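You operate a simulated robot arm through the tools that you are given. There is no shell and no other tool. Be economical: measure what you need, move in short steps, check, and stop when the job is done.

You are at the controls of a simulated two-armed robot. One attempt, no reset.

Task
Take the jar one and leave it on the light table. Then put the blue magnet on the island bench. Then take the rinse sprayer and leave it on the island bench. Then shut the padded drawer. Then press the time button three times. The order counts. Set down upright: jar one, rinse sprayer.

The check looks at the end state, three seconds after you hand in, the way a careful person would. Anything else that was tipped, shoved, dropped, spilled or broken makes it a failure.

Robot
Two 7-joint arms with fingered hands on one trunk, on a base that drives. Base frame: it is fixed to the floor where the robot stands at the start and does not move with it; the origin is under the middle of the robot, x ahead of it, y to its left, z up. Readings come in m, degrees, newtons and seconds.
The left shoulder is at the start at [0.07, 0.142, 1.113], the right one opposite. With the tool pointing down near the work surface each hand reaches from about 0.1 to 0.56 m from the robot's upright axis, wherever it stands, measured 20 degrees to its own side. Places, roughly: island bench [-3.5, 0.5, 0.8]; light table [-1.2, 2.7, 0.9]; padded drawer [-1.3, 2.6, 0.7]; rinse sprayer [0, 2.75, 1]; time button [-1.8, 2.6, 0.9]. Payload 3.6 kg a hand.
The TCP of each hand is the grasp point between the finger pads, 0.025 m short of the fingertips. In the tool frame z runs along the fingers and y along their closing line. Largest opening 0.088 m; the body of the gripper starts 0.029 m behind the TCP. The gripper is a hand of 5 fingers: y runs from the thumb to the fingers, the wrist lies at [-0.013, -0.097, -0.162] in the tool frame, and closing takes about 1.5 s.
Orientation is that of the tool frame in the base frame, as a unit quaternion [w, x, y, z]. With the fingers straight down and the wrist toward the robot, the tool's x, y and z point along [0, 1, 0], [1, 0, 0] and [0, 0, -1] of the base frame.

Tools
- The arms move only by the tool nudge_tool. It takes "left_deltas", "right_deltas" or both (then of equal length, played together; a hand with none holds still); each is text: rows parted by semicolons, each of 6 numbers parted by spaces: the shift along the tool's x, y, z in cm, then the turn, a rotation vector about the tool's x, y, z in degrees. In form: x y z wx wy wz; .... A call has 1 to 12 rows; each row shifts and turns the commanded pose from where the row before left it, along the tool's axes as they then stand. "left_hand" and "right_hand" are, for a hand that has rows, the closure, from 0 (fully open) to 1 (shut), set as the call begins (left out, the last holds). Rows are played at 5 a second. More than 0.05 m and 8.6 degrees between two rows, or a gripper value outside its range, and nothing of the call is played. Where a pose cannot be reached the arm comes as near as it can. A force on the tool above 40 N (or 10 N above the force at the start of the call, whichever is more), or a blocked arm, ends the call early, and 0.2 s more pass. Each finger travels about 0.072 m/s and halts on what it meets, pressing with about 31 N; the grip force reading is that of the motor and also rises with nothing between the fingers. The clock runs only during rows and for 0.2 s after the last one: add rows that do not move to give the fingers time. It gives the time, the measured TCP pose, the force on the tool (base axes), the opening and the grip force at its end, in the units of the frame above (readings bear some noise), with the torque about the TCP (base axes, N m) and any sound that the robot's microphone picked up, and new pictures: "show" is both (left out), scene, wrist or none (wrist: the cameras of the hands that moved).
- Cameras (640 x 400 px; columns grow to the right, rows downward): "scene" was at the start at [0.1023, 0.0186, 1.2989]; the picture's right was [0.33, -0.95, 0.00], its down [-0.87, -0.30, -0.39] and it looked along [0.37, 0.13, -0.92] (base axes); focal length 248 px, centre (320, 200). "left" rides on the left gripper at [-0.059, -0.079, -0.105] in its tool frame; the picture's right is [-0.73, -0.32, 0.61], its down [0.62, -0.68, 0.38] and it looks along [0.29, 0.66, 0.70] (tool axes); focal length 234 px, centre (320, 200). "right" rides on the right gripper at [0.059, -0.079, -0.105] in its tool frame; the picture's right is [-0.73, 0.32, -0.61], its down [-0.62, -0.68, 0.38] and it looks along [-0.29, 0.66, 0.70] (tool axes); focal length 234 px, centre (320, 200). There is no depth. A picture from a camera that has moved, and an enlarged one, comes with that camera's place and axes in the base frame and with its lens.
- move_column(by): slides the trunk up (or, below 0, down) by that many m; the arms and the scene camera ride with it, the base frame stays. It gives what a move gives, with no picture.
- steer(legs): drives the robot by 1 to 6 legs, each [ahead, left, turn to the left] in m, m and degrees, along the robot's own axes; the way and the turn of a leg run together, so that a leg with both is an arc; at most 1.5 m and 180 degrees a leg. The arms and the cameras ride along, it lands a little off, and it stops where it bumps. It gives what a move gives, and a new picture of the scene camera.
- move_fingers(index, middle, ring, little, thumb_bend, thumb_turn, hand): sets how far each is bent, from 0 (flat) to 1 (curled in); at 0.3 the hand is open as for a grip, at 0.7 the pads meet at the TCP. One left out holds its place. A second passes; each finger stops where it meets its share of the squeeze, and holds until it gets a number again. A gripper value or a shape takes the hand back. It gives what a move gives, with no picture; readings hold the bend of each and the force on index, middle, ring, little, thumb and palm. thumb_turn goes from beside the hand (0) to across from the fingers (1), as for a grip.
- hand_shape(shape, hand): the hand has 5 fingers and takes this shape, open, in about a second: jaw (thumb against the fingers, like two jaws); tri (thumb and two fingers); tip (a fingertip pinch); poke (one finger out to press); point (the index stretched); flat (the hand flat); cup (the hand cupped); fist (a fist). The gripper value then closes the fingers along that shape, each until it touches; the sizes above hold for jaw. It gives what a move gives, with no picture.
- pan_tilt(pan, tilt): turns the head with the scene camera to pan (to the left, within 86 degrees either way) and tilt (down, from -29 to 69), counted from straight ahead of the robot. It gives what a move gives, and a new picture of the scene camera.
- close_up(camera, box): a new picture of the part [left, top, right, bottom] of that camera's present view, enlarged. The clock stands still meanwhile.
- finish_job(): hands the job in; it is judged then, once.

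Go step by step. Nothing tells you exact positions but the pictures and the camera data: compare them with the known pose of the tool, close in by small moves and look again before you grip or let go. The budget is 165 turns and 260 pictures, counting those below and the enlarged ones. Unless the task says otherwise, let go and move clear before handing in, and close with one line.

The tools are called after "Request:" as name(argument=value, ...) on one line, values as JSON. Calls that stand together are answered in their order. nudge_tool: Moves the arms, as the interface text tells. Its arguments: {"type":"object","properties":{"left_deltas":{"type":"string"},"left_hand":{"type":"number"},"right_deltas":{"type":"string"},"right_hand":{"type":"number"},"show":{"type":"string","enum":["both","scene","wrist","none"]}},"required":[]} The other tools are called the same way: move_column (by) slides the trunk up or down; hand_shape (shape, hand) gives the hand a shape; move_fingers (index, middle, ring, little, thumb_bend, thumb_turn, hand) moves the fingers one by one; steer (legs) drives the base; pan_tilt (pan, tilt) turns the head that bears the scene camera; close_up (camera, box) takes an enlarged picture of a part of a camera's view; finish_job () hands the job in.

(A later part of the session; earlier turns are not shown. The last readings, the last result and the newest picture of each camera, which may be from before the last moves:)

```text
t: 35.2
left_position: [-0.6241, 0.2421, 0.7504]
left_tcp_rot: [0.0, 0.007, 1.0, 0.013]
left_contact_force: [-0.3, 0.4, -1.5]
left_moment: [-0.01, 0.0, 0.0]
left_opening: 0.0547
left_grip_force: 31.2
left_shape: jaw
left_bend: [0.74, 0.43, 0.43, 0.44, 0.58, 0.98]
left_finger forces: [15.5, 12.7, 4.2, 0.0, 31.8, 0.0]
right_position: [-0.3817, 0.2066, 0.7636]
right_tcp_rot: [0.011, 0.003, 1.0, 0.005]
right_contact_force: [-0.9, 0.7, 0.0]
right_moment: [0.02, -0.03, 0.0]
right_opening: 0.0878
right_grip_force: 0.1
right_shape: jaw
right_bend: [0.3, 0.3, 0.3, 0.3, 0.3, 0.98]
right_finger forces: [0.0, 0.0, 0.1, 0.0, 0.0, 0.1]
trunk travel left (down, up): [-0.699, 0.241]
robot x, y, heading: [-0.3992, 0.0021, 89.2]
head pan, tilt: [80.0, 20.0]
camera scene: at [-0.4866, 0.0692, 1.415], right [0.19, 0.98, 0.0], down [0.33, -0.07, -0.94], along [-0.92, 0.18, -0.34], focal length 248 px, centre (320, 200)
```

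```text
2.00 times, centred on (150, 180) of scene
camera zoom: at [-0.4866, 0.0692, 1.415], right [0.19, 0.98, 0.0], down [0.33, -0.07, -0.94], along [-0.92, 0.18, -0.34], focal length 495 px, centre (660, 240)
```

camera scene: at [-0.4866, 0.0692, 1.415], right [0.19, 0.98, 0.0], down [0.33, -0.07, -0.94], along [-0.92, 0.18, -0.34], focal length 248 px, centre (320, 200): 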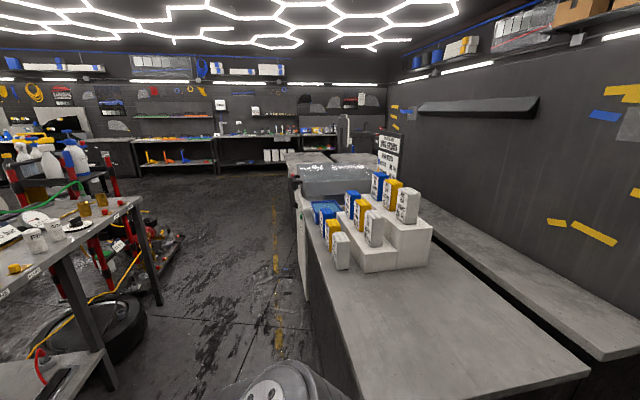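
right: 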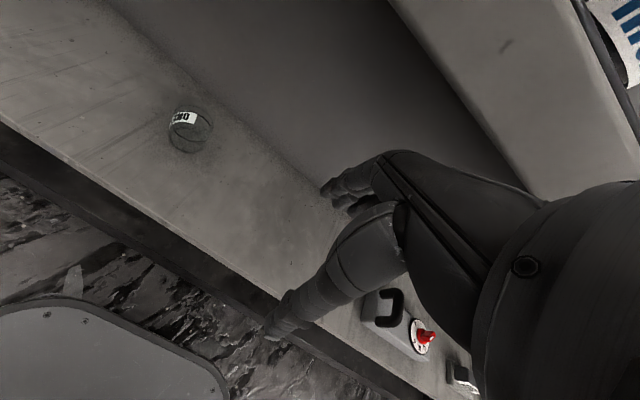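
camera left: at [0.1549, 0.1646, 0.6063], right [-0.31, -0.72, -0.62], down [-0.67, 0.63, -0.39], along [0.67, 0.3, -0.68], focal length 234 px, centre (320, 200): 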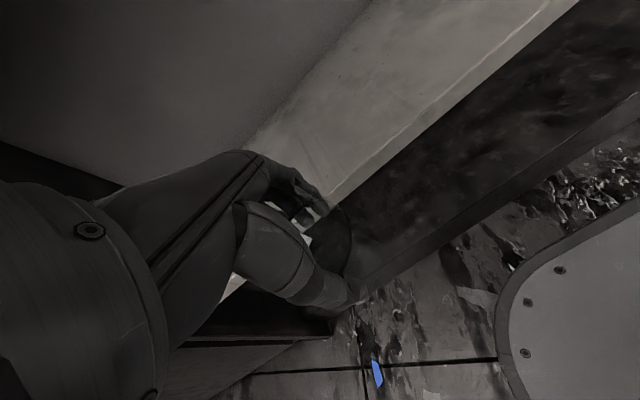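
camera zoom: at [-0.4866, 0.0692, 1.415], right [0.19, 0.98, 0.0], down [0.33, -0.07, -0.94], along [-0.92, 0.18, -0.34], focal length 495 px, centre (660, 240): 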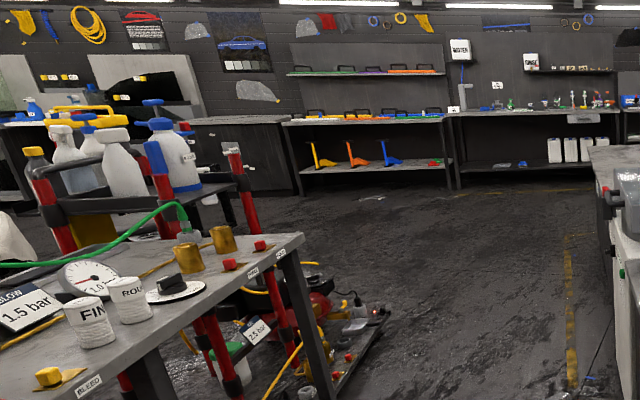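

The path to the light table goes up the aisle between the benches (x about -0.77 to 0.3), then left along the back wall corridor. I'll drive up the aisle first.

Request:
steer(legs=[[0, -0.2, 0], [1.4, 0, 0]])

Request:
pan_tilt(pan=30, tilt=30)

Request:
pan_tilt(pan=80, tilt=25)

```text
t: 43.5
left_position: [-0.4039, 1.6582, 0.7497]
left_tcp_rot: [0.001, 0.005, 1.0, 0.014]
left_contact_force: [0.6, 0.5, -1.3]
left_moment: [0.01, 0.01, -0.01]
left_opening: 0.0546
left_grip_force: 31.1
left_shape: jaw
left_bend: [0.74, 0.43, 0.43, 0.44, 0.58, 0.98]
left_finger forces: [15.5, 12.8, 4.1, 0.1, 31.7, 0.0]
right_position: [-0.1605, 1.6237, 0.7645]
right_tcp_rot: [0.01, 0.001, 1.0, 0.006]
right_contact_force: [0.4, 0.0, 0.3]
right_moment: [-0.02, -0.01, -0.02]
right_opening: 0.0879
right_grip_force: 0.1
right_shape: jaw
right_bend: [0.3, 0.3, 0.3, 0.3, 0.3, 0.98]
right_finger forces: [0.1, 0.0, 0.0, 0.0, 0.1, 0.1]
trunk travel left (down, up): [-0.699, 0.241]
robot x, y, heading: [-0.1761, 1.4145, 89.7]
head pan, tilt: [80.0, 20.0]
camera scene: at [-0.2659, 1.4851, 1.4151], right [0.18, 0.98, 0.0], down [0.33, -0.06, -0.94], along [-0.93, 0.17, -0.34], focal length 248 px, centre (320, 200)
```

scene: 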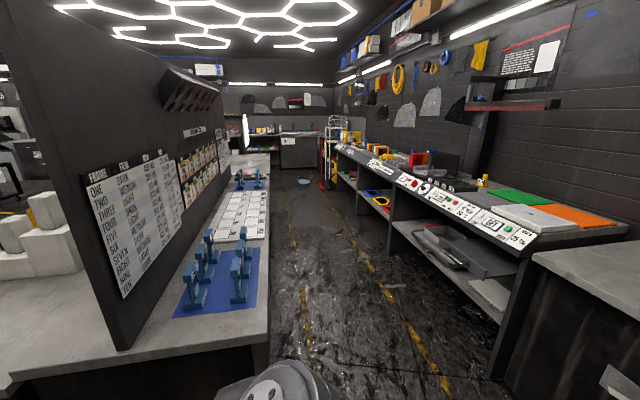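

```text
t: 44.7
left_position: [-0.4043, 1.6579, 0.7514]
left_tcp_rot: [0.002, 0.006, 1.0, 0.014]
left_contact_force: [1.1, 0.0, -1.6]
left_moment: [-0.02, -0.02, -0.01]
left_opening: 0.0546
left_grip_force: 30.9
left_shape: jaw
left_bend: [0.74, 0.43, 0.43, 0.44, 0.58, 0.98]
left_finger forces: [15.4, 12.8, 4.1, 0.0, 31.8, 0.0]
right_position: [-0.1624, 1.6232, 0.7635]
right_tcp_rot: [0.01, 0.001, 1.0, 0.007]
right_contact_force: [0.8, 1.5, 0.5]
right_moment: [0.0, 0.01, 0.01]
right_opening: 0.0877
right_grip_force: 0.1
right_shape: jaw
right_bend: [0.3, 0.3, 0.3, 0.3, 0.3, 0.98]
right_finger forces: [0.0, 0.0, 0.0, 0.1, 0.0, 0.0]
trunk travel left (down, up): [-0.699, 0.241]
robot x, y, heading: [-0.1751, 1.4191, 89.1]
head pan, tilt: [30.0, 30.0]
camera scene: at [-0.219, 1.5468, 1.3987], right [0.87, 0.49, 0.0], down [0.24, -0.44, -0.87], along [-0.43, 0.75, -0.5], focal length 248 px, centre (320, 200)
```

scene: 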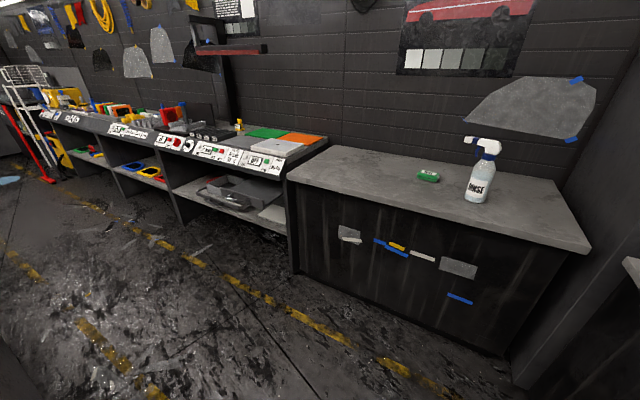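

```text
t: 45.9
left_position: [-0.4036, 1.6579, 0.7498]
left_tcp_rot: [0.001, 0.005, 1.0, 0.015]
left_contact_force: [0.0, 0.6, -0.4]
left_moment: [0.01, 0.0, 0.01]
left_opening: 0.0543
left_grip_force: 30.8
left_shape: jaw
left_bend: [0.74, 0.43, 0.43, 0.44, 0.58, 0.98]
left_finger forces: [15.4, 12.7, 4.2, 0.0, 31.6, 0.0]
right_position: [-0.1613, 1.624, 0.7639]
right_tcp_rot: [0.011, 0.001, 1.0, 0.007]
right_contact_force: [0.1, 0.1, 0.5]
right_moment: [0.03, 0.01, 0.02]
right_opening: 0.0876
right_grip_force: 0.0
right_shape: jaw
right_bend: [0.3, 0.3, 0.3, 0.3, 0.3, 0.98]
right_finger forces: [0.0, 0.0, 0.0, 0.1, 0.0, 0.0]
trunk travel left (down, up): [-0.699, 0.241]
robot x, y, heading: [-0.1761, 1.4132, 89.4]
head pan, tilt: [80.0, 25.0]
camera scene: at [-0.265, 1.485, 1.4069], right [0.18, 0.98, 0.0], down [0.41, -0.08, -0.91], along [-0.89, 0.17, -0.42], focal length 248 px, centre (320, 200)
```

scene: 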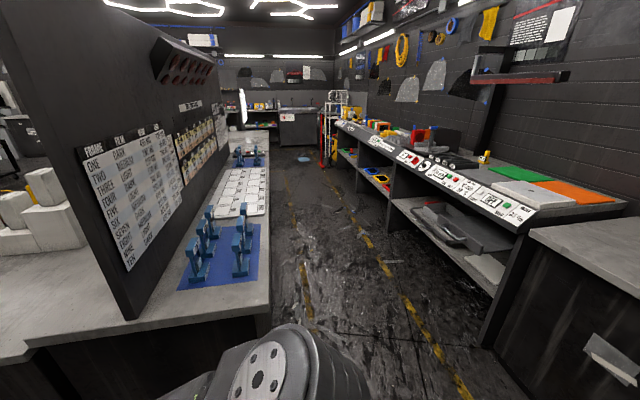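

I see the light table (the pale panel with green and orange films behind it) and the drawers below it. I'll zoom in on that console.

Request:
close_up(camera="scene", box=[380, 130, 640, 300])

Request:
close_up(camera="scene", box=[220, 70, 420, 200])

Request:
close_up(camera="scene", box=[100, 40, 280, 160])

```text
2.35 times, centred on (510, 215) of scene
camera zoom: at [-0.265, 1.485, 1.4069], right [0.18, 0.98, 0.0], down [0.41, -0.08, -0.91], along [-0.89, 0.17, -0.42], focal length 582 px, centre (-127, 165)
```

zoom: 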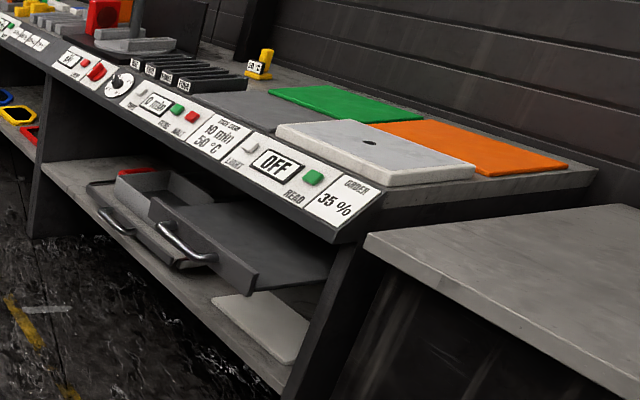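

```text
3.08 times, centred on (320, 135) of scene
camera zoom: at [-0.265, 1.485, 1.4069], right [0.18, 0.98, 0.0], down [0.41, -0.08, -0.91], along [-0.89, 0.17, -0.42], focal length 762 px, centre (320, 400)
```

zoom: 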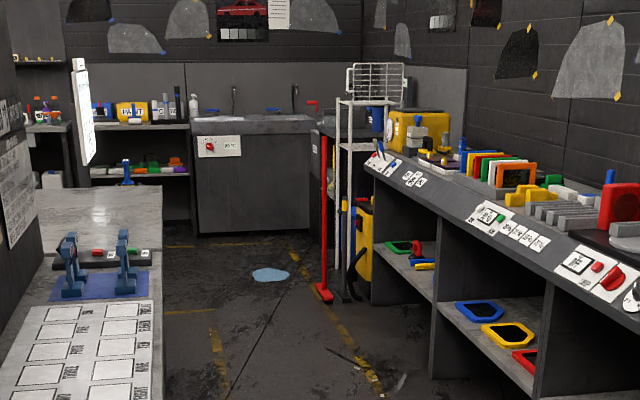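

```text
3.33 times, centred on (190, 100) of scene
camera zoom: at [-0.265, 1.485, 1.4069], right [0.18, 0.98, 0.0], down [0.41, -0.08, -0.91], along [-0.89, 0.17, -0.42], focal length 825 px, centre (753, 533)
```

zoom: 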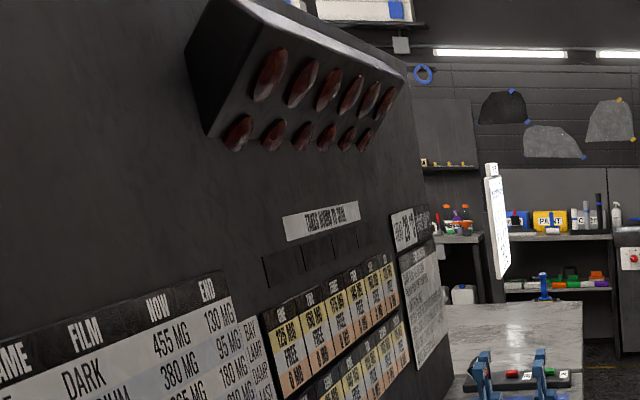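

Light table slab is at about [-1.2, 2.7, 0.9], with two drawers pulled out under it. I'll drive into the corridor at roughly x=-1.05, y=1.95, facing it.

Request:
steer(legs=[[0.5, 0, 0], [0, 0.87, 0]])

Request:
pan_tilt(pan=15, tilt=45)

```text
t: 53.0
left_position: [-1.2671, 2.1596, 0.7496]
left_tcp_rot: [0.001, 0.002, 1.0, 0.014]
left_contact_force: [0.9, 0.9, -2.2]
left_moment: [-0.02, 0.04, 0.0]
left_opening: 0.0547
left_grip_force: 31.2
left_shape: jaw
left_bend: [0.74, 0.43, 0.43, 0.44, 0.58, 0.98]
left_finger forces: [15.4, 12.8, 4.2, 0.1, 31.7, 0.1]
right_position: [-1.0237, 2.1266, 0.7641]
right_tcp_rot: [0.01, -0.002, 1.0, 0.006]
right_contact_force: [0.4, -0.4, 0.1]
right_moment: [-0.01, 0.01, -0.02]
right_opening: 0.0879
right_grip_force: 0.1
right_shape: jaw
right_bend: [0.3, 0.3, 0.3, 0.3, 0.3, 0.98]
right_finger forces: [0.1, 0.1, 0.1, 0.0, 0.0, 0.0]
trunk travel left (down, up): [-0.699, 0.241]
robot x, y, heading: [-1.0389, 1.9213, 90.1]
head pan, tilt: [80.0, 25.0]
camera scene: at [-1.1265, 1.9885, 1.407], right [0.18, 0.98, 0.0], down [0.41, -0.08, -0.91], along [-0.89, 0.16, -0.42], focal length 248 px, centre (320, 200)
```

scene: 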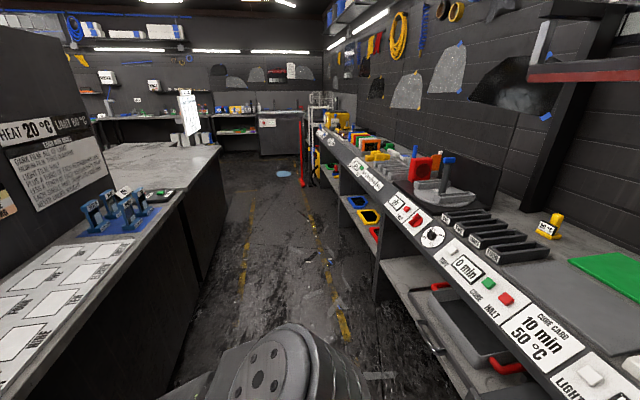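

```text
t: 54.4
left_position: [-1.2669, 2.1601, 0.7511]
left_tcp_rot: [0.0, 0.002, 1.0, 0.014]
left_contact_force: [-0.8, -0.5, -0.9]
left_moment: [0.02, 0.02, -0.03]
left_opening: 0.0546
left_grip_force: 31.1
left_shape: jaw
left_bend: [0.74, 0.43, 0.43, 0.44, 0.58, 0.98]
left_finger forces: [15.4, 12.8, 4.3, 0.0, 31.6, 0.1]
right_position: [-1.0247, 2.1272, 0.763]
right_tcp_rot: [0.01, -0.002, 1.0, 0.006]
right_contact_force: [0.0, -0.4, 0.6]
right_moment: [-0.03, 0.01, 0.03]
right_opening: 0.0875
right_grip_force: 0.1
right_shape: jaw
right_bend: [0.3, 0.3, 0.3, 0.3, 0.3, 0.98]
right_finger forces: [0.1, 0.1, 0.0, 0.0, 0.1, 0.1]
trunk travel left (down, up): [-0.699, 0.241]
robot x, y, heading: [-1.0363, 1.9245, 90.0]
head pan, tilt: [15.0, 45.0]
camera scene: at [-1.0569, 2.0509, 1.376], right [0.97, 0.26, 0.0], down [0.18, -0.68, -0.71], along [-0.18, 0.68, -0.71], focal length 248 px, centre (320, 200)
```

scene: 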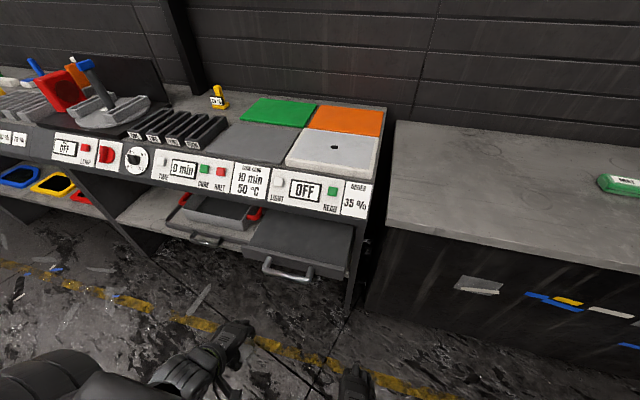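

The light table slab spans roughly x -1.32..-1.04, y 2.63..2.87, top about z 0.91. I'll edge forward, raise the trunk, lift the hand and look from the wrist camera.

Request:
steer(legs=[[0.08, 0, 0]])

Request:
move_column(by=0.16)

Request:
nudge_tool(left_deltas="0 0 -4 0 0 0; 0 0 -4 0 0 0; 0 0 -4 0 0 0; 0 4 0 0 0 0; 0 4 0 0 0 0; -1 4 0 0 0 0; -1 4 0 0 0 0; -1 4 0 0 0 0; -1 4 0 0 0 0; 0 0 0 0 0 0")

```text
t: 55.4
left_position: [-1.2678, 2.2396, 0.7504]
left_tcp_rot: [0.002, 0.001, 1.0, 0.012]
left_contact_force: [0.3, 0.5, -0.9]
left_moment: [0.0, -0.03, 0.0]
left_opening: 0.0547
left_grip_force: 31.1
left_shape: jaw
left_bend: [0.74, 0.43, 0.43, 0.44, 0.58, 0.97]
left_finger forces: [15.3, 12.8, 4.3, 0.0, 31.6, 0.0]
right_position: [-1.0264, 2.2082, 0.7621]
right_tcp_rot: [0.011, -0.003, 1.0, 0.005]
right_contact_force: [-0.3, -0.2, 0.5]
right_moment: [-0.01, -0.02, 0.0]
right_opening: 0.0879
right_grip_force: 0.1
right_shape: jaw
right_bend: [0.3, 0.3, 0.3, 0.3, 0.3, 0.98]
right_finger forces: [0.0, 0.0, 0.0, 0.0, 0.0, 0.0]
trunk travel left (down, up): [-0.699, 0.241]
robot x, y, heading: [-1.032, 1.9964, 90.1]
head pan, tilt: [15.0, 45.0]
camera scene: at [-1.0584, 2.1335, 1.3756], right [0.97, 0.26, 0.0], down [0.18, -0.69, -0.7], along [-0.18, 0.68, -0.71], focal length 248 px, centre (320, 200)
```

scene: 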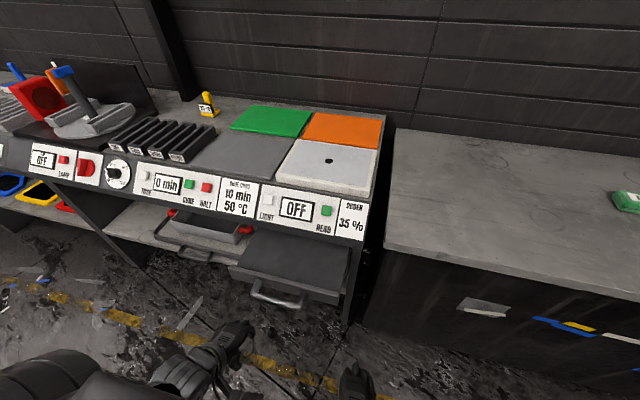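

```text
t: 57.2
left_position: [-1.27, 2.2374, 0.9098]
left_tcp_rot: [0.003, 0.001, 1.0, 0.014]
left_contact_force: [-0.5, -0.2, -1.1]
left_moment: [0.0, 0.04, -0.02]
left_opening: 0.0544
left_grip_force: 30.7
left_shape: jaw
left_bend: [0.74, 0.43, 0.43, 0.44, 0.58, 0.97]
left_finger forces: [15.3, 12.7, 4.3, 0.0, 31.7, 0.0]
right_position: [-1.0274, 2.2053, 0.9242]
right_tcp_rot: [0.012, -0.003, 1.0, 0.007]
right_contact_force: [-0.2, 0.1, -0.2]
right_moment: [-0.02, 0.0, -0.01]
right_opening: 0.0879
right_grip_force: 0.0
right_shape: jaw
right_bend: [0.3, 0.3, 0.3, 0.3, 0.3, 0.98]
right_finger forces: [0.0, 0.0, 0.0, 0.0, 0.1, 0.0]
trunk travel left (down, up): [-0.859, 0.081]
robot x, y, heading: [-1.0371, 2.0, 89.9]
head pan, tilt: [15.0, 45.0]
```

```text
t: 59.4
left_position: [-1.2454, 2.5008, 0.9542]
left_tcp_rot: [0.002, 0.002, 1.0, 0.016]
left_contact_force: [0.8, 0.4, -1.5]
left_moment: [0.01, 0.0, 0.01]
left_opening: 0.0543
left_grip_force: 31.0
left_shape: jaw
left_bend: [0.74, 0.43, 0.44, 0.44, 0.58, 0.97]
left_finger forces: [14.2, 12.0, 4.9, 0.1, 30.4, 0.0]
left hand out of reach, approached as far as the arm can: row 1, 2, 3
right_position: [-1.028, 2.2054, 0.9245]
right_tcp_rot: [0.013, -0.003, 1.0, 0.008]
right_contact_force: [0.7, 0.1, -0.3]
right_moment: [-0.03, 0.0, 0.0]
right_opening: 0.0881
right_grip_force: 0.0
right_shape: jaw
right_bend: [0.3, 0.3, 0.3, 0.3, 0.3, 0.98]
right_finger forces: [0.1, 0.0, 0.0, 0.0, 0.2, 0.0]
trunk travel left (down, up): [-0.859, 0.081]
robot x, y, heading: [-1.0397, 1.9997, 89.8]
head pan, tilt: [15.0, 45.0]
camera scene: at [-1.0621, 2.1274, 1.5362], right [0.97, 0.26, 0.0], down [0.18, -0.68, -0.71], along [-0.18, 0.68, -0.71], focal length 248 px, centre (320, 200)
camera left: at [-1.1906, 2.4178, 1.0574], right [0.73, -0.31, -0.61], down [-0.62, -0.67, -0.41], along [-0.29, 0.68, -0.68], focal length 234 px, centre (320, 200)
```

scene: 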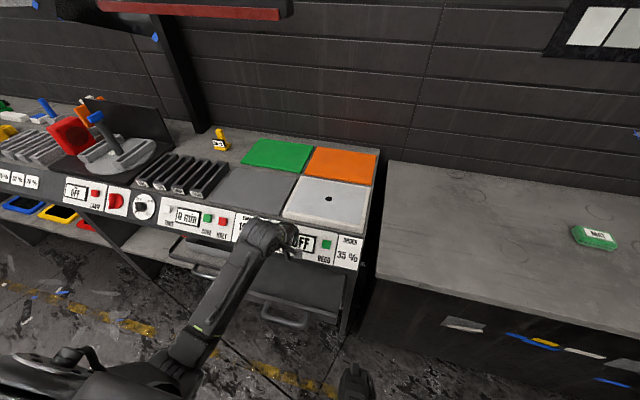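
left: 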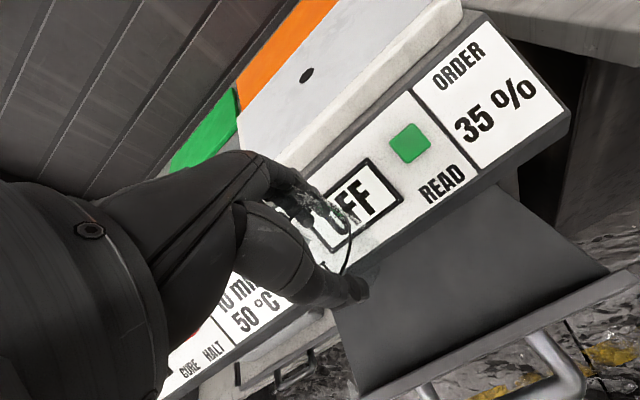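

Jar bottom is about z 0.91, close above the panel; now I'll rise before moving on over the slab.

Request:
nudge_tool(left_deltas="0 0 -3 0 0 0; 0 0 -3 0 0 0; 0 0 -3 0 0 0; 0 0 0 0 0 0", show="none")

Request:
close_up(camera="scene", box=[540, 190, 640, 270])

```text
t: 60.4
left_position: [-1.2453, 2.4972, 1.0426]
left_tcp_rot: [0.003, 0.0, 1.0, 0.014]
left_contact_force: [0.0, -0.9, -0.2]
left_moment: [-0.01, -0.01, -0.02]
left_opening: 0.0537
left_grip_force: 31.2
left_shape: jaw
left_bend: [0.74, 0.43, 0.44, 0.44, 0.58, 0.97]
left_finger forces: [14.0, 11.9, 5.2, 0.0, 29.9, 0.0]
right_position: [-1.0265, 2.2055, 0.9241]
right_tcp_rot: [0.013, -0.003, 1.0, 0.007]
right_contact_force: [-1.1, -0.5, -0.5]
right_moment: [0.0, 0.0, -0.01]
right_opening: 0.0879
right_grip_force: 0.0
right_shape: jaw
right_bend: [0.3, 0.3, 0.3, 0.3, 0.3, 0.98]
right_finger forces: [0.1, 0.0, 0.0, 0.1, 0.0, 0.0]
trunk travel left (down, up): [-0.859, 0.081]
robot x, y, heading: [-1.0379, 1.9946, 89.7]
head pan, tilt: [15.0, 45.0]
```

```text
5.00 times, centred on (590, 230) of scene
camera zoom: at [-1.0607, 2.1281, 1.5361], right [0.97, 0.26, 0.0], down [0.18, -0.68, -0.71], along [-0.18, 0.68, -0.71], focal length 1238 px, centre (-1030, 50)
```

zoom: 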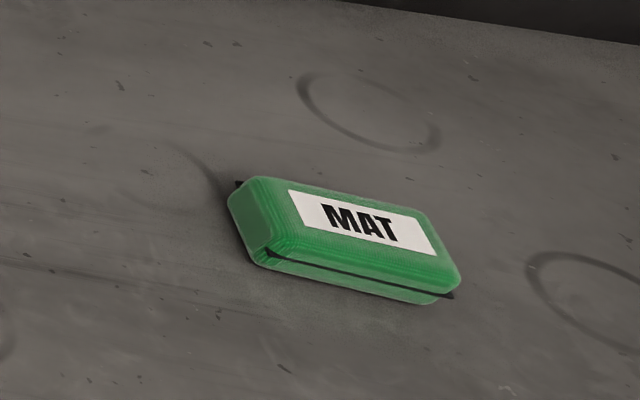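

That green one is a "MAT" block, not the magnet. Moving the jar over the slab.

Request:
nudge_tool(left_deltas="-1 4 0 0 0 0; -1 4 0 0 0 0; -1 4 0 0 0 0; -1 4 0 0 0 0; -1.5 4 0 0 0 0; 0 0 0 0 0 0")

```text
t: 61.8
left_position: [-1.1916, 2.6991, 1.0486]
left_tcp_rot: [0.003, 0.0, 1.0, 0.014]
left_contact_force: [-0.2, -0.3, -0.9]
left_moment: [-0.01, 0.01, -0.04]
left_opening: 0.0532
left_grip_force: 30.8
left_shape: jaw
left_bend: [0.74, 0.43, 0.44, 0.44, 0.59, 0.97]
left_finger forces: [13.3, 11.8, 5.3, 0.0, 29.2, 0.0]
right_position: [-1.027, 2.2067, 0.924]
right_tcp_rot: [0.013, -0.003, 1.0, 0.009]
right_contact_force: [-0.1, 0.7, -0.3]
right_moment: [-0.01, -0.02, 0.0]
right_opening: 0.088
right_grip_force: 0.1
right_shape: jaw
right_bend: [0.3, 0.3, 0.3, 0.3, 0.3, 0.98]
right_finger forces: [0.0, 0.1, 0.0, 0.0, 0.1, 0.0]
trunk travel left (down, up): [-0.859, 0.081]
robot x, y, heading: [-1.0399, 1.9994, 89.9]
head pan, tilt: [15.0, 45.0]
camera scene: at [-1.0628, 2.1275, 1.5361], right [0.97, 0.26, 0.0], down [0.18, -0.68, -0.71], along [-0.18, 0.68, -0.71], focal length 248 px, centre (320, 200)
camera left: at [-1.1359, 2.6145, 1.1533], right [0.73, -0.31, -0.61], down [-0.62, -0.67, -0.41], along [-0.28, 0.68, -0.68], focal length 234 px, centre (320, 200)
```

scene: 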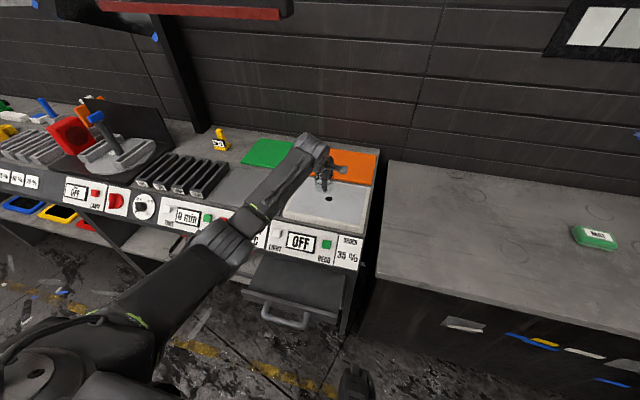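
left: 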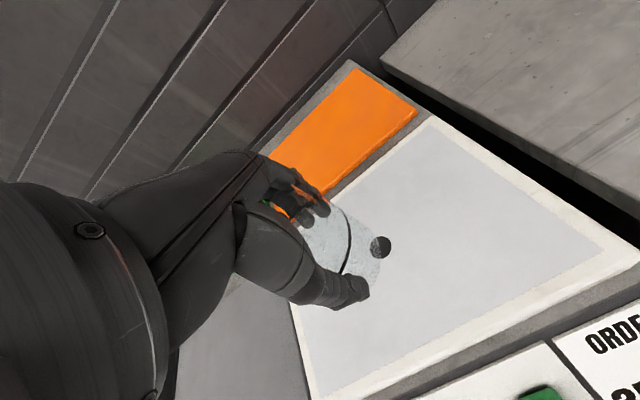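

The jar is over the slab (TCP [-1.19, 2.70]). Descending toward z≈0.955 and watching for contact.

Request:
nudge_tool(left_deltas="0 0 3 0 0 0; 0 0 3 0 0 0; 0 0 1.5 0 0 0; 0 0 0 0 0 0", show="wrist")

Request:
close_up(camera="scene", box=[250, 130, 410, 240])

```text
t: 62.8
left_position: [-1.1909, 2.6993, 0.9755]
left_tcp_rot: [0.003, 0.001, 1.0, 0.015]
left_contact_force: [-0.2, -0.3, 2.5]
left_moment: [0.07, 0.1, 0.01]
left_opening: 0.0525
left_grip_force: 30.5
left_shape: jaw
left_bend: [0.74, 0.43, 0.44, 0.44, 0.59, 0.97]
left_finger forces: [13.4, 11.8, 5.9, 0.0, 29.7, 0.0]
right_position: [-1.0266, 2.2052, 0.9241]
right_tcp_rot: [0.012, -0.004, 1.0, 0.007]
right_contact_force: [0.0, -0.5, -0.1]
right_moment: [0.01, 0.0, 0.03]
right_opening: 0.0881
right_grip_force: 0.1
right_shape: jaw
right_bend: [0.3, 0.3, 0.3, 0.3, 0.3, 0.98]
right_finger forces: [0.0, 0.1, 0.1, 0.0, 0.0, 0.0]
trunk travel left (down, up): [-0.859, 0.081]
robot x, y, heading: [-1.035, 1.9984, 89.9]
head pan, tilt: [15.0, 45.0]
camera left: at [-1.135, 2.6172, 1.0788], right [0.73, -0.31, -0.61], down [-0.62, -0.67, -0.41], along [-0.29, 0.68, -0.68], focal length 234 px, centre (320, 200)
```

left: 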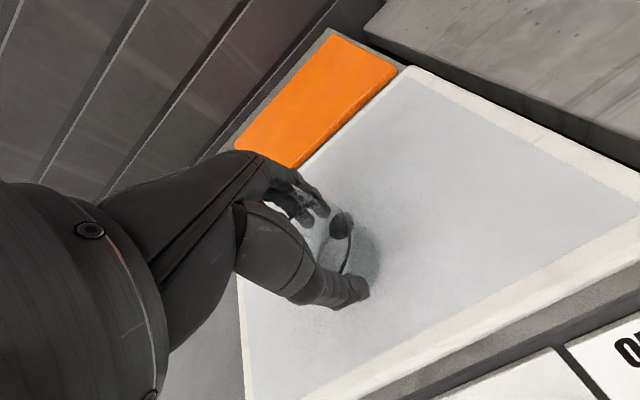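

```text
3.64 times, centred on (330, 185) of scene
camera zoom: at [-1.0617, 2.1279, 1.5362], right [0.97, 0.26, 0.0], down [0.18, -0.68, -0.71], along [-0.18, 0.68, -0.71], focal length 900 px, centre (284, 254)
```

zoom: 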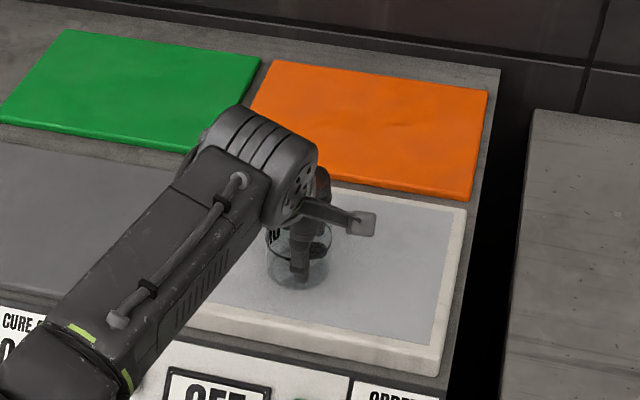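

First touch at z 0.9755 (about +3 N). I'll lower a few millimetres more so it is seated before opening.

Request:
nudge_tool(left_deltas="0 0 0.2 0 0 0; 0 0 0.2 0 0 0; 0 0 0 0 0 0", show="wrist")

Request:
close_up(camera="left", box=[260, 160, 420, 330])

```text
t: 63.6
left_position: [-1.1915, 2.6996, 0.9742]
left_tcp_rot: [0.002, 0.001, 1.0, 0.018]
left_contact_force: [-0.8, 2.6, 16.7]
left_moment: [0.26, 0.26, -0.01]
left_opening: 0.0526
left_grip_force: 31.2
left_shape: jaw
left_bend: [0.74, 0.43, 0.43, 0.44, 0.59, 0.97]
left_finger forces: [15.8, 14.1, 6.7, 0.0, 31.4, 0.0]
right_position: [-1.0268, 2.2039, 0.9254]
right_tcp_rot: [0.011, -0.004, 1.0, 0.008]
right_contact_force: [-0.2, 0.3, 0.5]
right_moment: [0.0, 0.01, -0.02]
right_opening: 0.0878
right_grip_force: 0.1
right_shape: jaw
right_bend: [0.3, 0.3, 0.3, 0.3, 0.3, 0.98]
right_finger forces: [0.0, 0.1, 0.0, 0.1, 0.0, 0.0]
trunk travel left (down, up): [-0.859, 0.081]
robot x, y, heading: [-1.0412, 1.9983, 90.2]
head pan, tilt: [15.0, 45.0]
camera left: at [-1.1342, 2.6156, 1.0773], right [0.73, -0.3, -0.61], down [-0.62, -0.67, -0.41], along [-0.28, 0.68, -0.67], focal length 234 px, centre (320, 200)
```

left: 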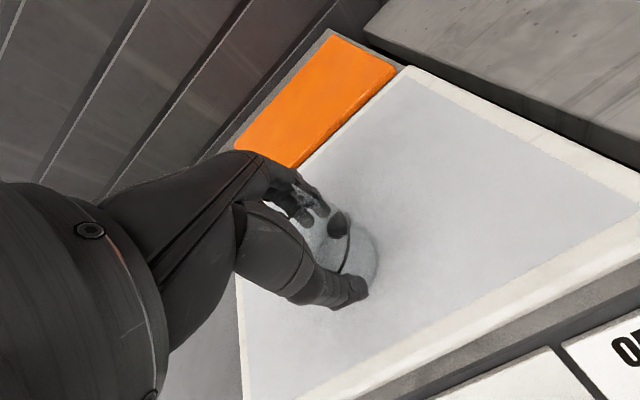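

```text
2.35 times, centred on (340, 245) of left
camera zoom: at [-1.1342, 2.6156, 1.0773], right [0.73, -0.3, -0.61], down [-0.62, -0.67, -0.41], along [-0.28, 0.68, -0.67], focal length 551 px, centre (273, 94)
```

zoom: 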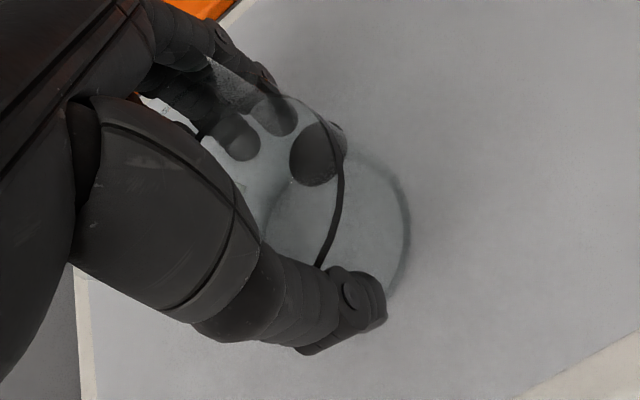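

Seated (about 17 N). I'll release with the fingers opening wide in place.

Request:
nudge_tool(left_deltas="0 0 -0.15 0 0 0; 0 0 0 0 0 0", show="none")

Request:
move_fingers(hand="left", index=0.15, middle=0.15, ring=0.15, little=0.15, thumb_bend=0.15)

Request:
close_up(camera="left", box=[220, 120, 460, 350])

```text
t: 64.2
left_position: [-1.1907, 2.6986, 0.9725]
left_tcp_rot: [0.003, 0.0, 1.0, 0.017]
left_contact_force: [-0.1, 5.6, 14.6]
left_moment: [0.37, 0.24, -0.04]
left_opening: 0.0524
left_grip_force: 31.2
left_shape: jaw
left_bend: [0.74, 0.43, 0.43, 0.44, 0.59, 0.97]
left_finger forces: [16.3, 14.2, 6.7, 0.1, 30.9, 0.0]
right_position: [-1.0266, 2.2051, 0.9237]
right_tcp_rot: [0.013, -0.003, 1.0, 0.008]
right_contact_force: [0.4, 0.0, -0.4]
right_moment: [0.01, 0.0, -0.02]
right_opening: 0.0882
right_grip_force: 0.0
right_shape: jaw
right_bend: [0.3, 0.3, 0.3, 0.3, 0.3, 0.98]
right_finger forces: [0.0, 0.0, 0.1, 0.0, 0.1, 0.0]
trunk travel left (down, up): [-0.859, 0.081]
robot x, y, heading: [-1.0384, 2.0013, 90.1]
head pan, tilt: [15.0, 45.0]
```

```text
t: 65.2
left_position: [-1.192, 2.6995, 0.9715]
left_tcp_rot: [0.003, 0.0, 1.0, 0.013]
left_contact_force: [-0.1, 0.1, 0.6]
left_moment: [0.03, -0.02, 0.02]
left_opening: 0.1123
left_grip_force: 0.2
left_shape: fingers
left_bend: [0.15, 0.15, 0.15, 0.15, 0.15, 1.0]
left_finger forces: [0.1, 0.0, 0.0, 0.0, 0.6, 0.0]
right_position: [-1.0265, 2.2059, 0.924]
right_tcp_rot: [0.012, -0.004, 1.0, 0.007]
right_contact_force: [0.0, 0.1, 0.1]
right_moment: [-0.01, 0.0, 0.0]
right_opening: 0.088
right_grip_force: 0.0
right_shape: jaw
right_bend: [0.3, 0.3, 0.3, 0.3, 0.3, 0.98]
right_finger forces: [0.1, 0.1, 0.0, 0.0, 0.0, 0.0]
trunk travel left (down, up): [-0.859, 0.081]
robot x, y, heading: [-1.0379, 2.0004, 89.8]
head pan, tilt: [15.0, 45.0]
```

```text
1.74 times, centred on (340, 235) of left
camera zoom: at [-1.135, 2.6166, 1.0756], right [0.73, -0.31, -0.61], down [-0.62, -0.67, -0.41], along [-0.29, 0.68, -0.68], focal length 407 px, centre (285, 139)
```

zoom: 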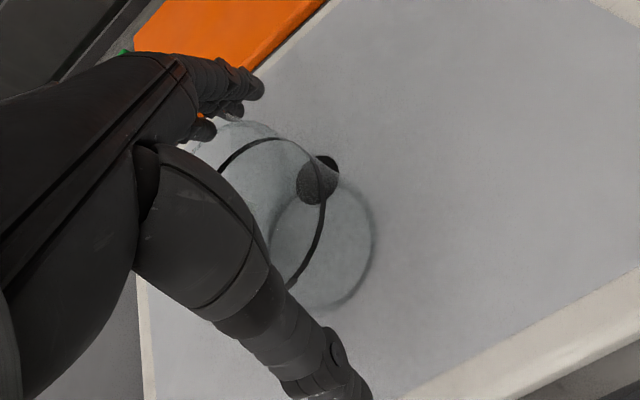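

Jar is standing free on the slab. I'll rise straight up, with a small shift off the thumb.

Request:
nudge_tool(left_deltas="0 -0.3 -0.3 0 0 0; 0 0 -1 0 0 0; 0 0 -2 0 0 0; 0 0 -3 0 0 0; 0 0 -3 0 0 0; 0 0 0 0 0 0", show="wrist")

```text
t: 66.6
left_position: [-1.1917, 2.6945, 1.0653]
left_tcp_rot: [0.002, 0.001, 1.0, 0.014]
left_contact_force: [-0.6, 0.5, 0.4]
left_moment: [-0.01, -0.01, 0.0]
left_opening: 0.112
left_grip_force: 0.0
left_shape: fingers
left_bend: [0.15, 0.15, 0.15, 0.15, 0.15, 1.0]
left_finger forces: [0.1, 0.0, 0.0, 0.0, 0.0, 0.0]
right_position: [-1.0273, 2.206, 0.9245]
right_tcp_rot: [0.013, -0.003, 1.0, 0.007]
right_contact_force: [-0.1, -0.4, -0.4]
right_moment: [-0.02, 0.03, 0.0]
right_opening: 0.0881
right_grip_force: 0.0
right_shape: jaw
right_bend: [0.3, 0.3, 0.3, 0.3, 0.3, 0.98]
right_finger forces: [0.0, 0.0, 0.1, 0.0, 0.0, 0.1]
trunk travel left (down, up): [-0.859, 0.081]
robot x, y, heading: [-1.0388, 2.0022, 89.8]
head pan, tilt: [15.0, 45.0]
camera left: at [-1.1355, 2.6114, 1.1695], right [0.73, -0.31, -0.61], down [-0.62, -0.67, -0.41], along [-0.28, 0.68, -0.68], focal length 234 px, centre (320, 200)
```

left: 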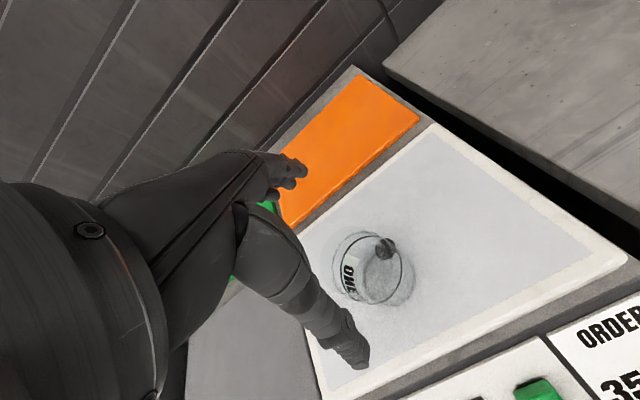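

Jar one stands upright on the light table. I'll retract the hand and look for the blue magnet.

Request:
nudge_tool(left_deltas="0 -4 0 0 0 0; 0 -4 0 0 0 0; 0 -4 0 0 0 0; 0 -4 0 0 0 0; 0 -4 0 0 0 0; 0 -4 0 0 0 0; 0 -4 0 0 0 0; 0 -4 0 0 0 0; 0 -4 0 0 0 0; 0 -4 0 0 0 0; 0 0 0 0 0 0", left_hand=0, show="none")

Request:
pan_tilt(pan=60, tilt=5)

Request:
pan_tilt(pan=0, tilt=0)

Request:
pan_tilt(pan=-60, tilt=10)

```text
t: 69.0
left_position: [-1.1752, 2.3504, 1.0137]
left_tcp_rot: [0.002, 0.001, 1.0, 0.015]
left_contact_force: [-0.1, -0.1, 0.1]
left_moment: [0.03, 0.0, -0.02]
left_opening: 0.0879
left_grip_force: 0.1
left_shape: jaw
left_bend: [0.3, 0.3, 0.3, 0.3, 0.3, 0.98]
left_finger forces: [0.0, 0.0, 0.1, 0.0, 0.0, 0.0]
left hand out of reach, approached as far as the arm can: row 8, 9, 10
right_position: [-1.0268, 2.2077, 0.9245]
right_tcp_rot: [0.013, -0.003, 1.0, 0.007]
right_contact_force: [0.7, 0.9, -0.1]
right_moment: [0.0, -0.01, -0.01]
right_opening: 0.0879
right_grip_force: 0.0
right_shape: jaw
right_bend: [0.3, 0.3, 0.3, 0.3, 0.3, 0.98]
right_finger forces: [0.0, 0.1, 0.0, 0.1, 0.0, 0.0]
trunk travel left (down, up): [-0.859, 0.081]
robot x, y, heading: [-1.0383, 2.0011, 90.0]
head pan, tilt: [15.0, 45.0]
```

```text
t: 70.2
left_position: [-1.1753, 2.3502, 1.0141]
left_tcp_rot: [0.003, 0.001, 1.0, 0.014]
left_contact_force: [0.7, 0.5, -0.2]
left_moment: [0.01, 0.03, 0.03]
left_opening: 0.0882
left_grip_force: 0.2
left_shape: jaw
left_bend: [0.3, 0.3, 0.3, 0.3, 0.3, 0.98]
left_finger forces: [0.0, 0.1, 0.1, 0.1, 0.0, 0.1]
right_position: [-1.0278, 2.2063, 0.9228]
right_tcp_rot: [0.011, -0.003, 1.0, 0.007]
right_contact_force: [0.3, -0.1, 0.2]
right_moment: [-0.01, 0.01, -0.01]
right_opening: 0.0878
right_grip_force: 0.1
right_shape: jaw
right_bend: [0.3, 0.3, 0.3, 0.3, 0.3, 0.98]
right_finger forces: [0.0, 0.0, 0.1, 0.0, 0.0, 0.0]
trunk travel left (down, up): [-0.859, 0.081]
robot x, y, heading: [-1.0376, 2.0027, 90.0]
head pan, tilt: [60.0, 5.0]
camera scene: at [-1.1202, 2.0958, 1.599], right [0.5, 0.86, 0.0], down [0.08, -0.04, -1.0], along [-0.86, 0.5, -0.09], focal length 248 px, centre (320, 200)
```

scene: 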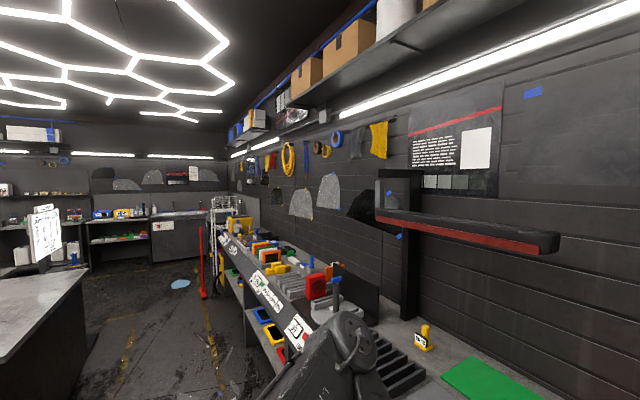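

```text
t: 71.5
left_position: [-1.1757, 2.3514, 1.0134]
left_tcp_rot: [0.002, 0.001, 1.0, 0.014]
left_contact_force: [-0.6, -0.4, 0.2]
left_moment: [-0.02, 0.01, 0.02]
left_opening: 0.088
left_grip_force: 0.0
left_shape: jaw
left_bend: [0.3, 0.3, 0.3, 0.3, 0.3, 0.98]
left_finger forces: [0.1, 0.0, 0.0, 0.0, 0.1, 0.0]
right_position: [-1.0276, 2.2053, 0.9238]
right_tcp_rot: [0.012, -0.003, 1.0, 0.007]
right_contact_force: [0.4, -0.3, 0.2]
right_moment: [0.01, 0.0, 0.01]
right_opening: 0.088
right_grip_force: 0.2
right_shape: jaw
right_bend: [0.3, 0.3, 0.3, 0.3, 0.3, 0.98]
right_finger forces: [0.0, 0.1, 0.1, 0.0, 0.1, 0.0]
trunk travel left (down, up): [-0.859, 0.081]
robot x, y, heading: [-1.037, 1.9999, 89.9]
head pan, tilt: [0.0, 0.0]
camera scene: at [-1.0408, 2.1397, 1.607], right [1.0, 0.0, 0.0], down [0.0, 0.0, -1.0], along [0.0, 1.0, 0.0], focal length 248 px, centre (320, 200)
```

scene: 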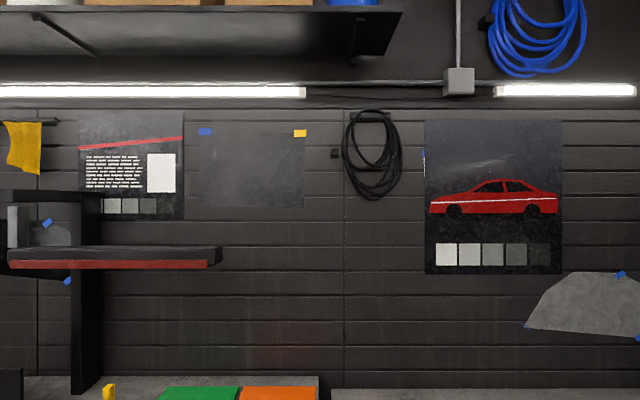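

```text
t: 72.8
left_position: [-1.1767, 2.3511, 1.0138]
left_tcp_rot: [0.003, 0.001, 1.0, 0.014]
left_contact_force: [-0.4, -1.3, -0.3]
left_moment: [0.0, 0.0, 0.03]
left_opening: 0.0877
left_grip_force: 0.0
left_shape: jaw
left_bend: [0.3, 0.3, 0.3, 0.3, 0.3, 0.98]
left_finger forces: [0.0, 0.0, 0.0, 0.0, 0.0, 0.0]
right_position: [-1.0278, 2.2064, 0.9231]
right_tcp_rot: [0.012, -0.004, 1.0, 0.007]
right_contact_force: [-0.3, -0.1, 0.3]
right_moment: [0.01, -0.02, 0.0]
right_opening: 0.0879
right_grip_force: 0.0
right_shape: jaw
right_bend: [0.3, 0.3, 0.3, 0.3, 0.3, 0.98]
right_finger forces: [0.0, 0.1, 0.1, 0.0, 0.0, 0.0]
trunk travel left (down, up): [-0.859, 0.081]
robot x, y, heading: [-1.0373, 1.9971, 89.9]
head pan, tilt: [-60.0, 10.0]
camera scene: at [-0.9602, 2.0961, 1.591], right [0.5, -0.87, 0.0], down [-0.15, -0.09, -0.98], along [0.85, 0.49, -0.17], focal length 248 px, centre (320, 200)
```

scene: 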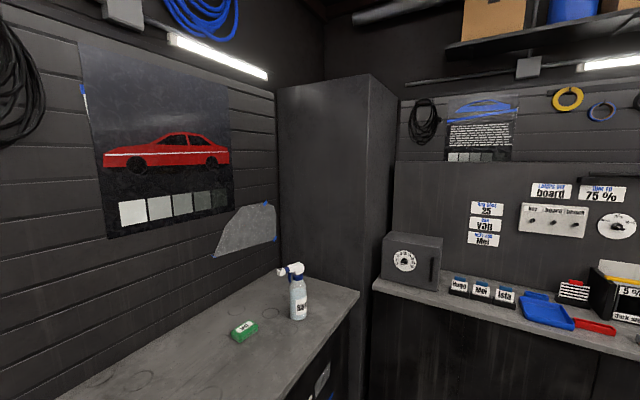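

The jar is safe. I still need the blue magnet; I'll zoom on the console's left part and the bench with the blue devices.

Request:
pan_tilt(pan=55, tilt=35)

Request:
close_up(camera="scene", box=[200, 60, 500, 250])

Request:
pan_tilt(pan=86, tilt=25)

Request:
close_up(camera="scene", box=[0, 80, 240, 240])

```text
t: 74.7
left_position: [-1.1759, 2.3514, 1.0133]
left_tcp_rot: [0.003, 0.0, 1.0, 0.014]
left_contact_force: [-0.6, 0.0, -0.9]
left_moment: [-0.01, 0.0, 0.0]
left_opening: 0.088
left_grip_force: 0.0
left_shape: jaw
left_bend: [0.3, 0.3, 0.3, 0.3, 0.3, 0.98]
left_finger forces: [0.0, 0.1, 0.0, 0.1, 0.0, 0.0]
right_position: [-1.0275, 2.2055, 0.9232]
right_tcp_rot: [0.013, -0.003, 1.0, 0.007]
right_contact_force: [-0.3, -0.4, 1.0]
right_moment: [0.0, 0.01, -0.02]
right_opening: 0.0878
right_grip_force: 0.1
right_shape: jaw
right_bend: [0.3, 0.3, 0.3, 0.3, 0.3, 0.98]
right_finger forces: [0.0, 0.0, 0.0, 0.1, 0.0, 0.1]
trunk travel left (down, up): [-0.859, 0.081]
robot x, y, heading: [-1.0388, 1.9987, 89.8]
head pan, tilt: [55.0, 35.0]
camera scene: at [-1.1128, 2.1003, 1.5509], right [0.58, 0.82, 0.0], down [0.47, -0.33, -0.82], along [-0.67, 0.47, -0.57], focal length 248 px, centre (320, 200)
```

scene: 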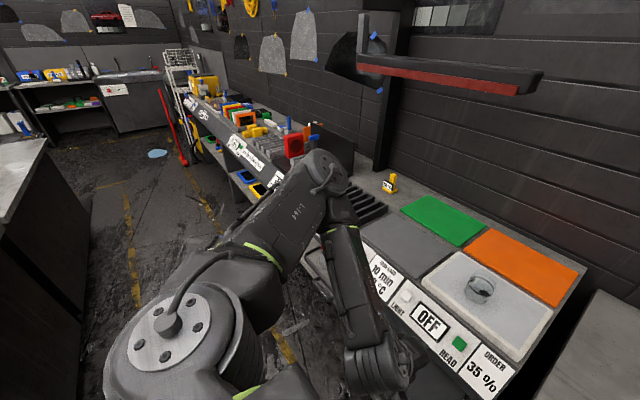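

```text
2.11 times, centred on (350, 155) of scene
camera zoom: at [-1.1128, 2.1003, 1.5509], right [0.58, 0.82, 0.0], down [0.47, -0.33, -0.82], along [-0.67, 0.47, -0.57], focal length 521 px, centre (257, 295)
```

zoom: 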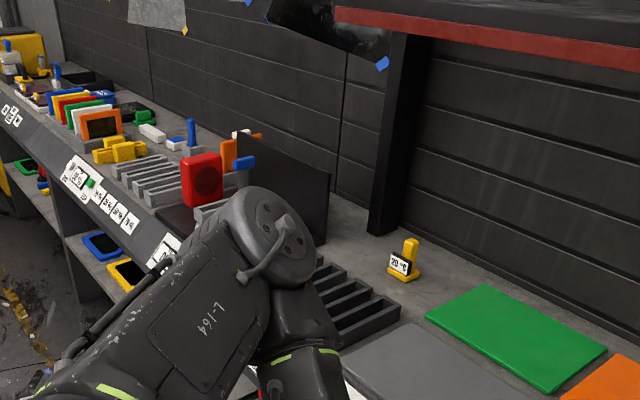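

```text
t: 75.7
left_position: [-1.1762, 2.3516, 1.0136]
left_tcp_rot: [0.002, 0.001, 1.0, 0.014]
left_contact_force: [-0.7, -1.2, -0.4]
left_moment: [0.03, 0.01, 0.02]
left_opening: 0.0878
left_grip_force: 0.1
left_shape: jaw
left_bend: [0.3, 0.3, 0.3, 0.3, 0.3, 0.98]
left_finger forces: [0.0, 0.0, 0.1, 0.0, 0.0, 0.1]
right_position: [-1.0263, 2.2056, 0.9242]
right_tcp_rot: [0.013, -0.003, 1.0, 0.007]
right_contact_force: [-0.2, -0.3, -0.1]
right_moment: [0.02, 0.0, 0.0]
right_opening: 0.0877
right_grip_force: 0.1
right_shape: jaw
right_bend: [0.3, 0.3, 0.3, 0.3, 0.3, 0.98]
right_finger forces: [0.0, 0.0, 0.0, 0.1, 0.1, 0.0]
trunk travel left (down, up): [-0.859, 0.081]
robot x, y, heading: [-1.0388, 2.0014, 89.8]
head pan, tilt: [85.9, 25.0]
camera scene: at [-1.1326, 2.0564, 1.5666], right [0.07, 1.0, 0.0], down [0.42, -0.03, -0.91], along [-0.9, 0.07, -0.42], focal length 248 px, centre (320, 200)
```

scene: 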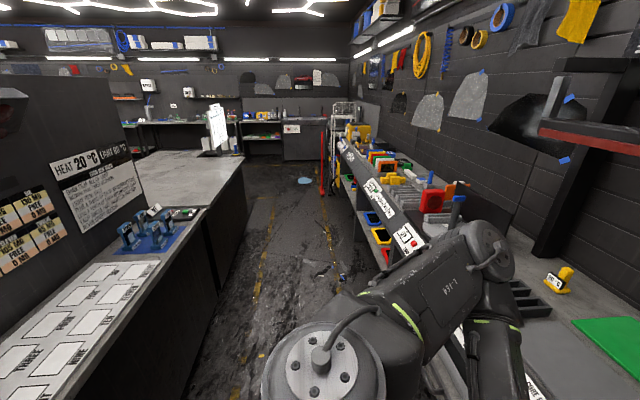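

```text
2.50 times, centred on (120, 160) of scene
camera zoom: at [-1.1326, 2.0564, 1.5666], right [0.07, 1.0, 0.0], down [0.42, -0.03, -0.91], along [-0.9, 0.07, -0.42], focal length 619 px, centre (820, 300)
```

zoom: 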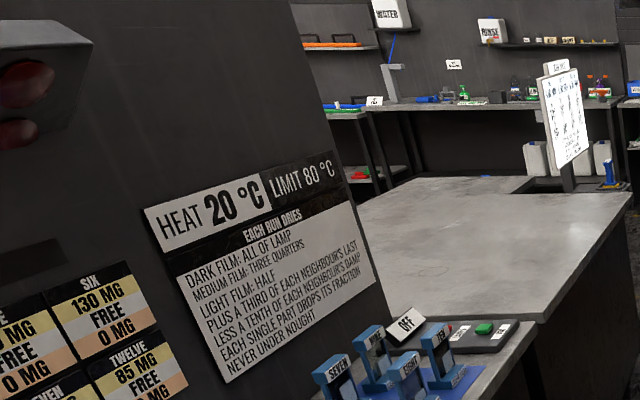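

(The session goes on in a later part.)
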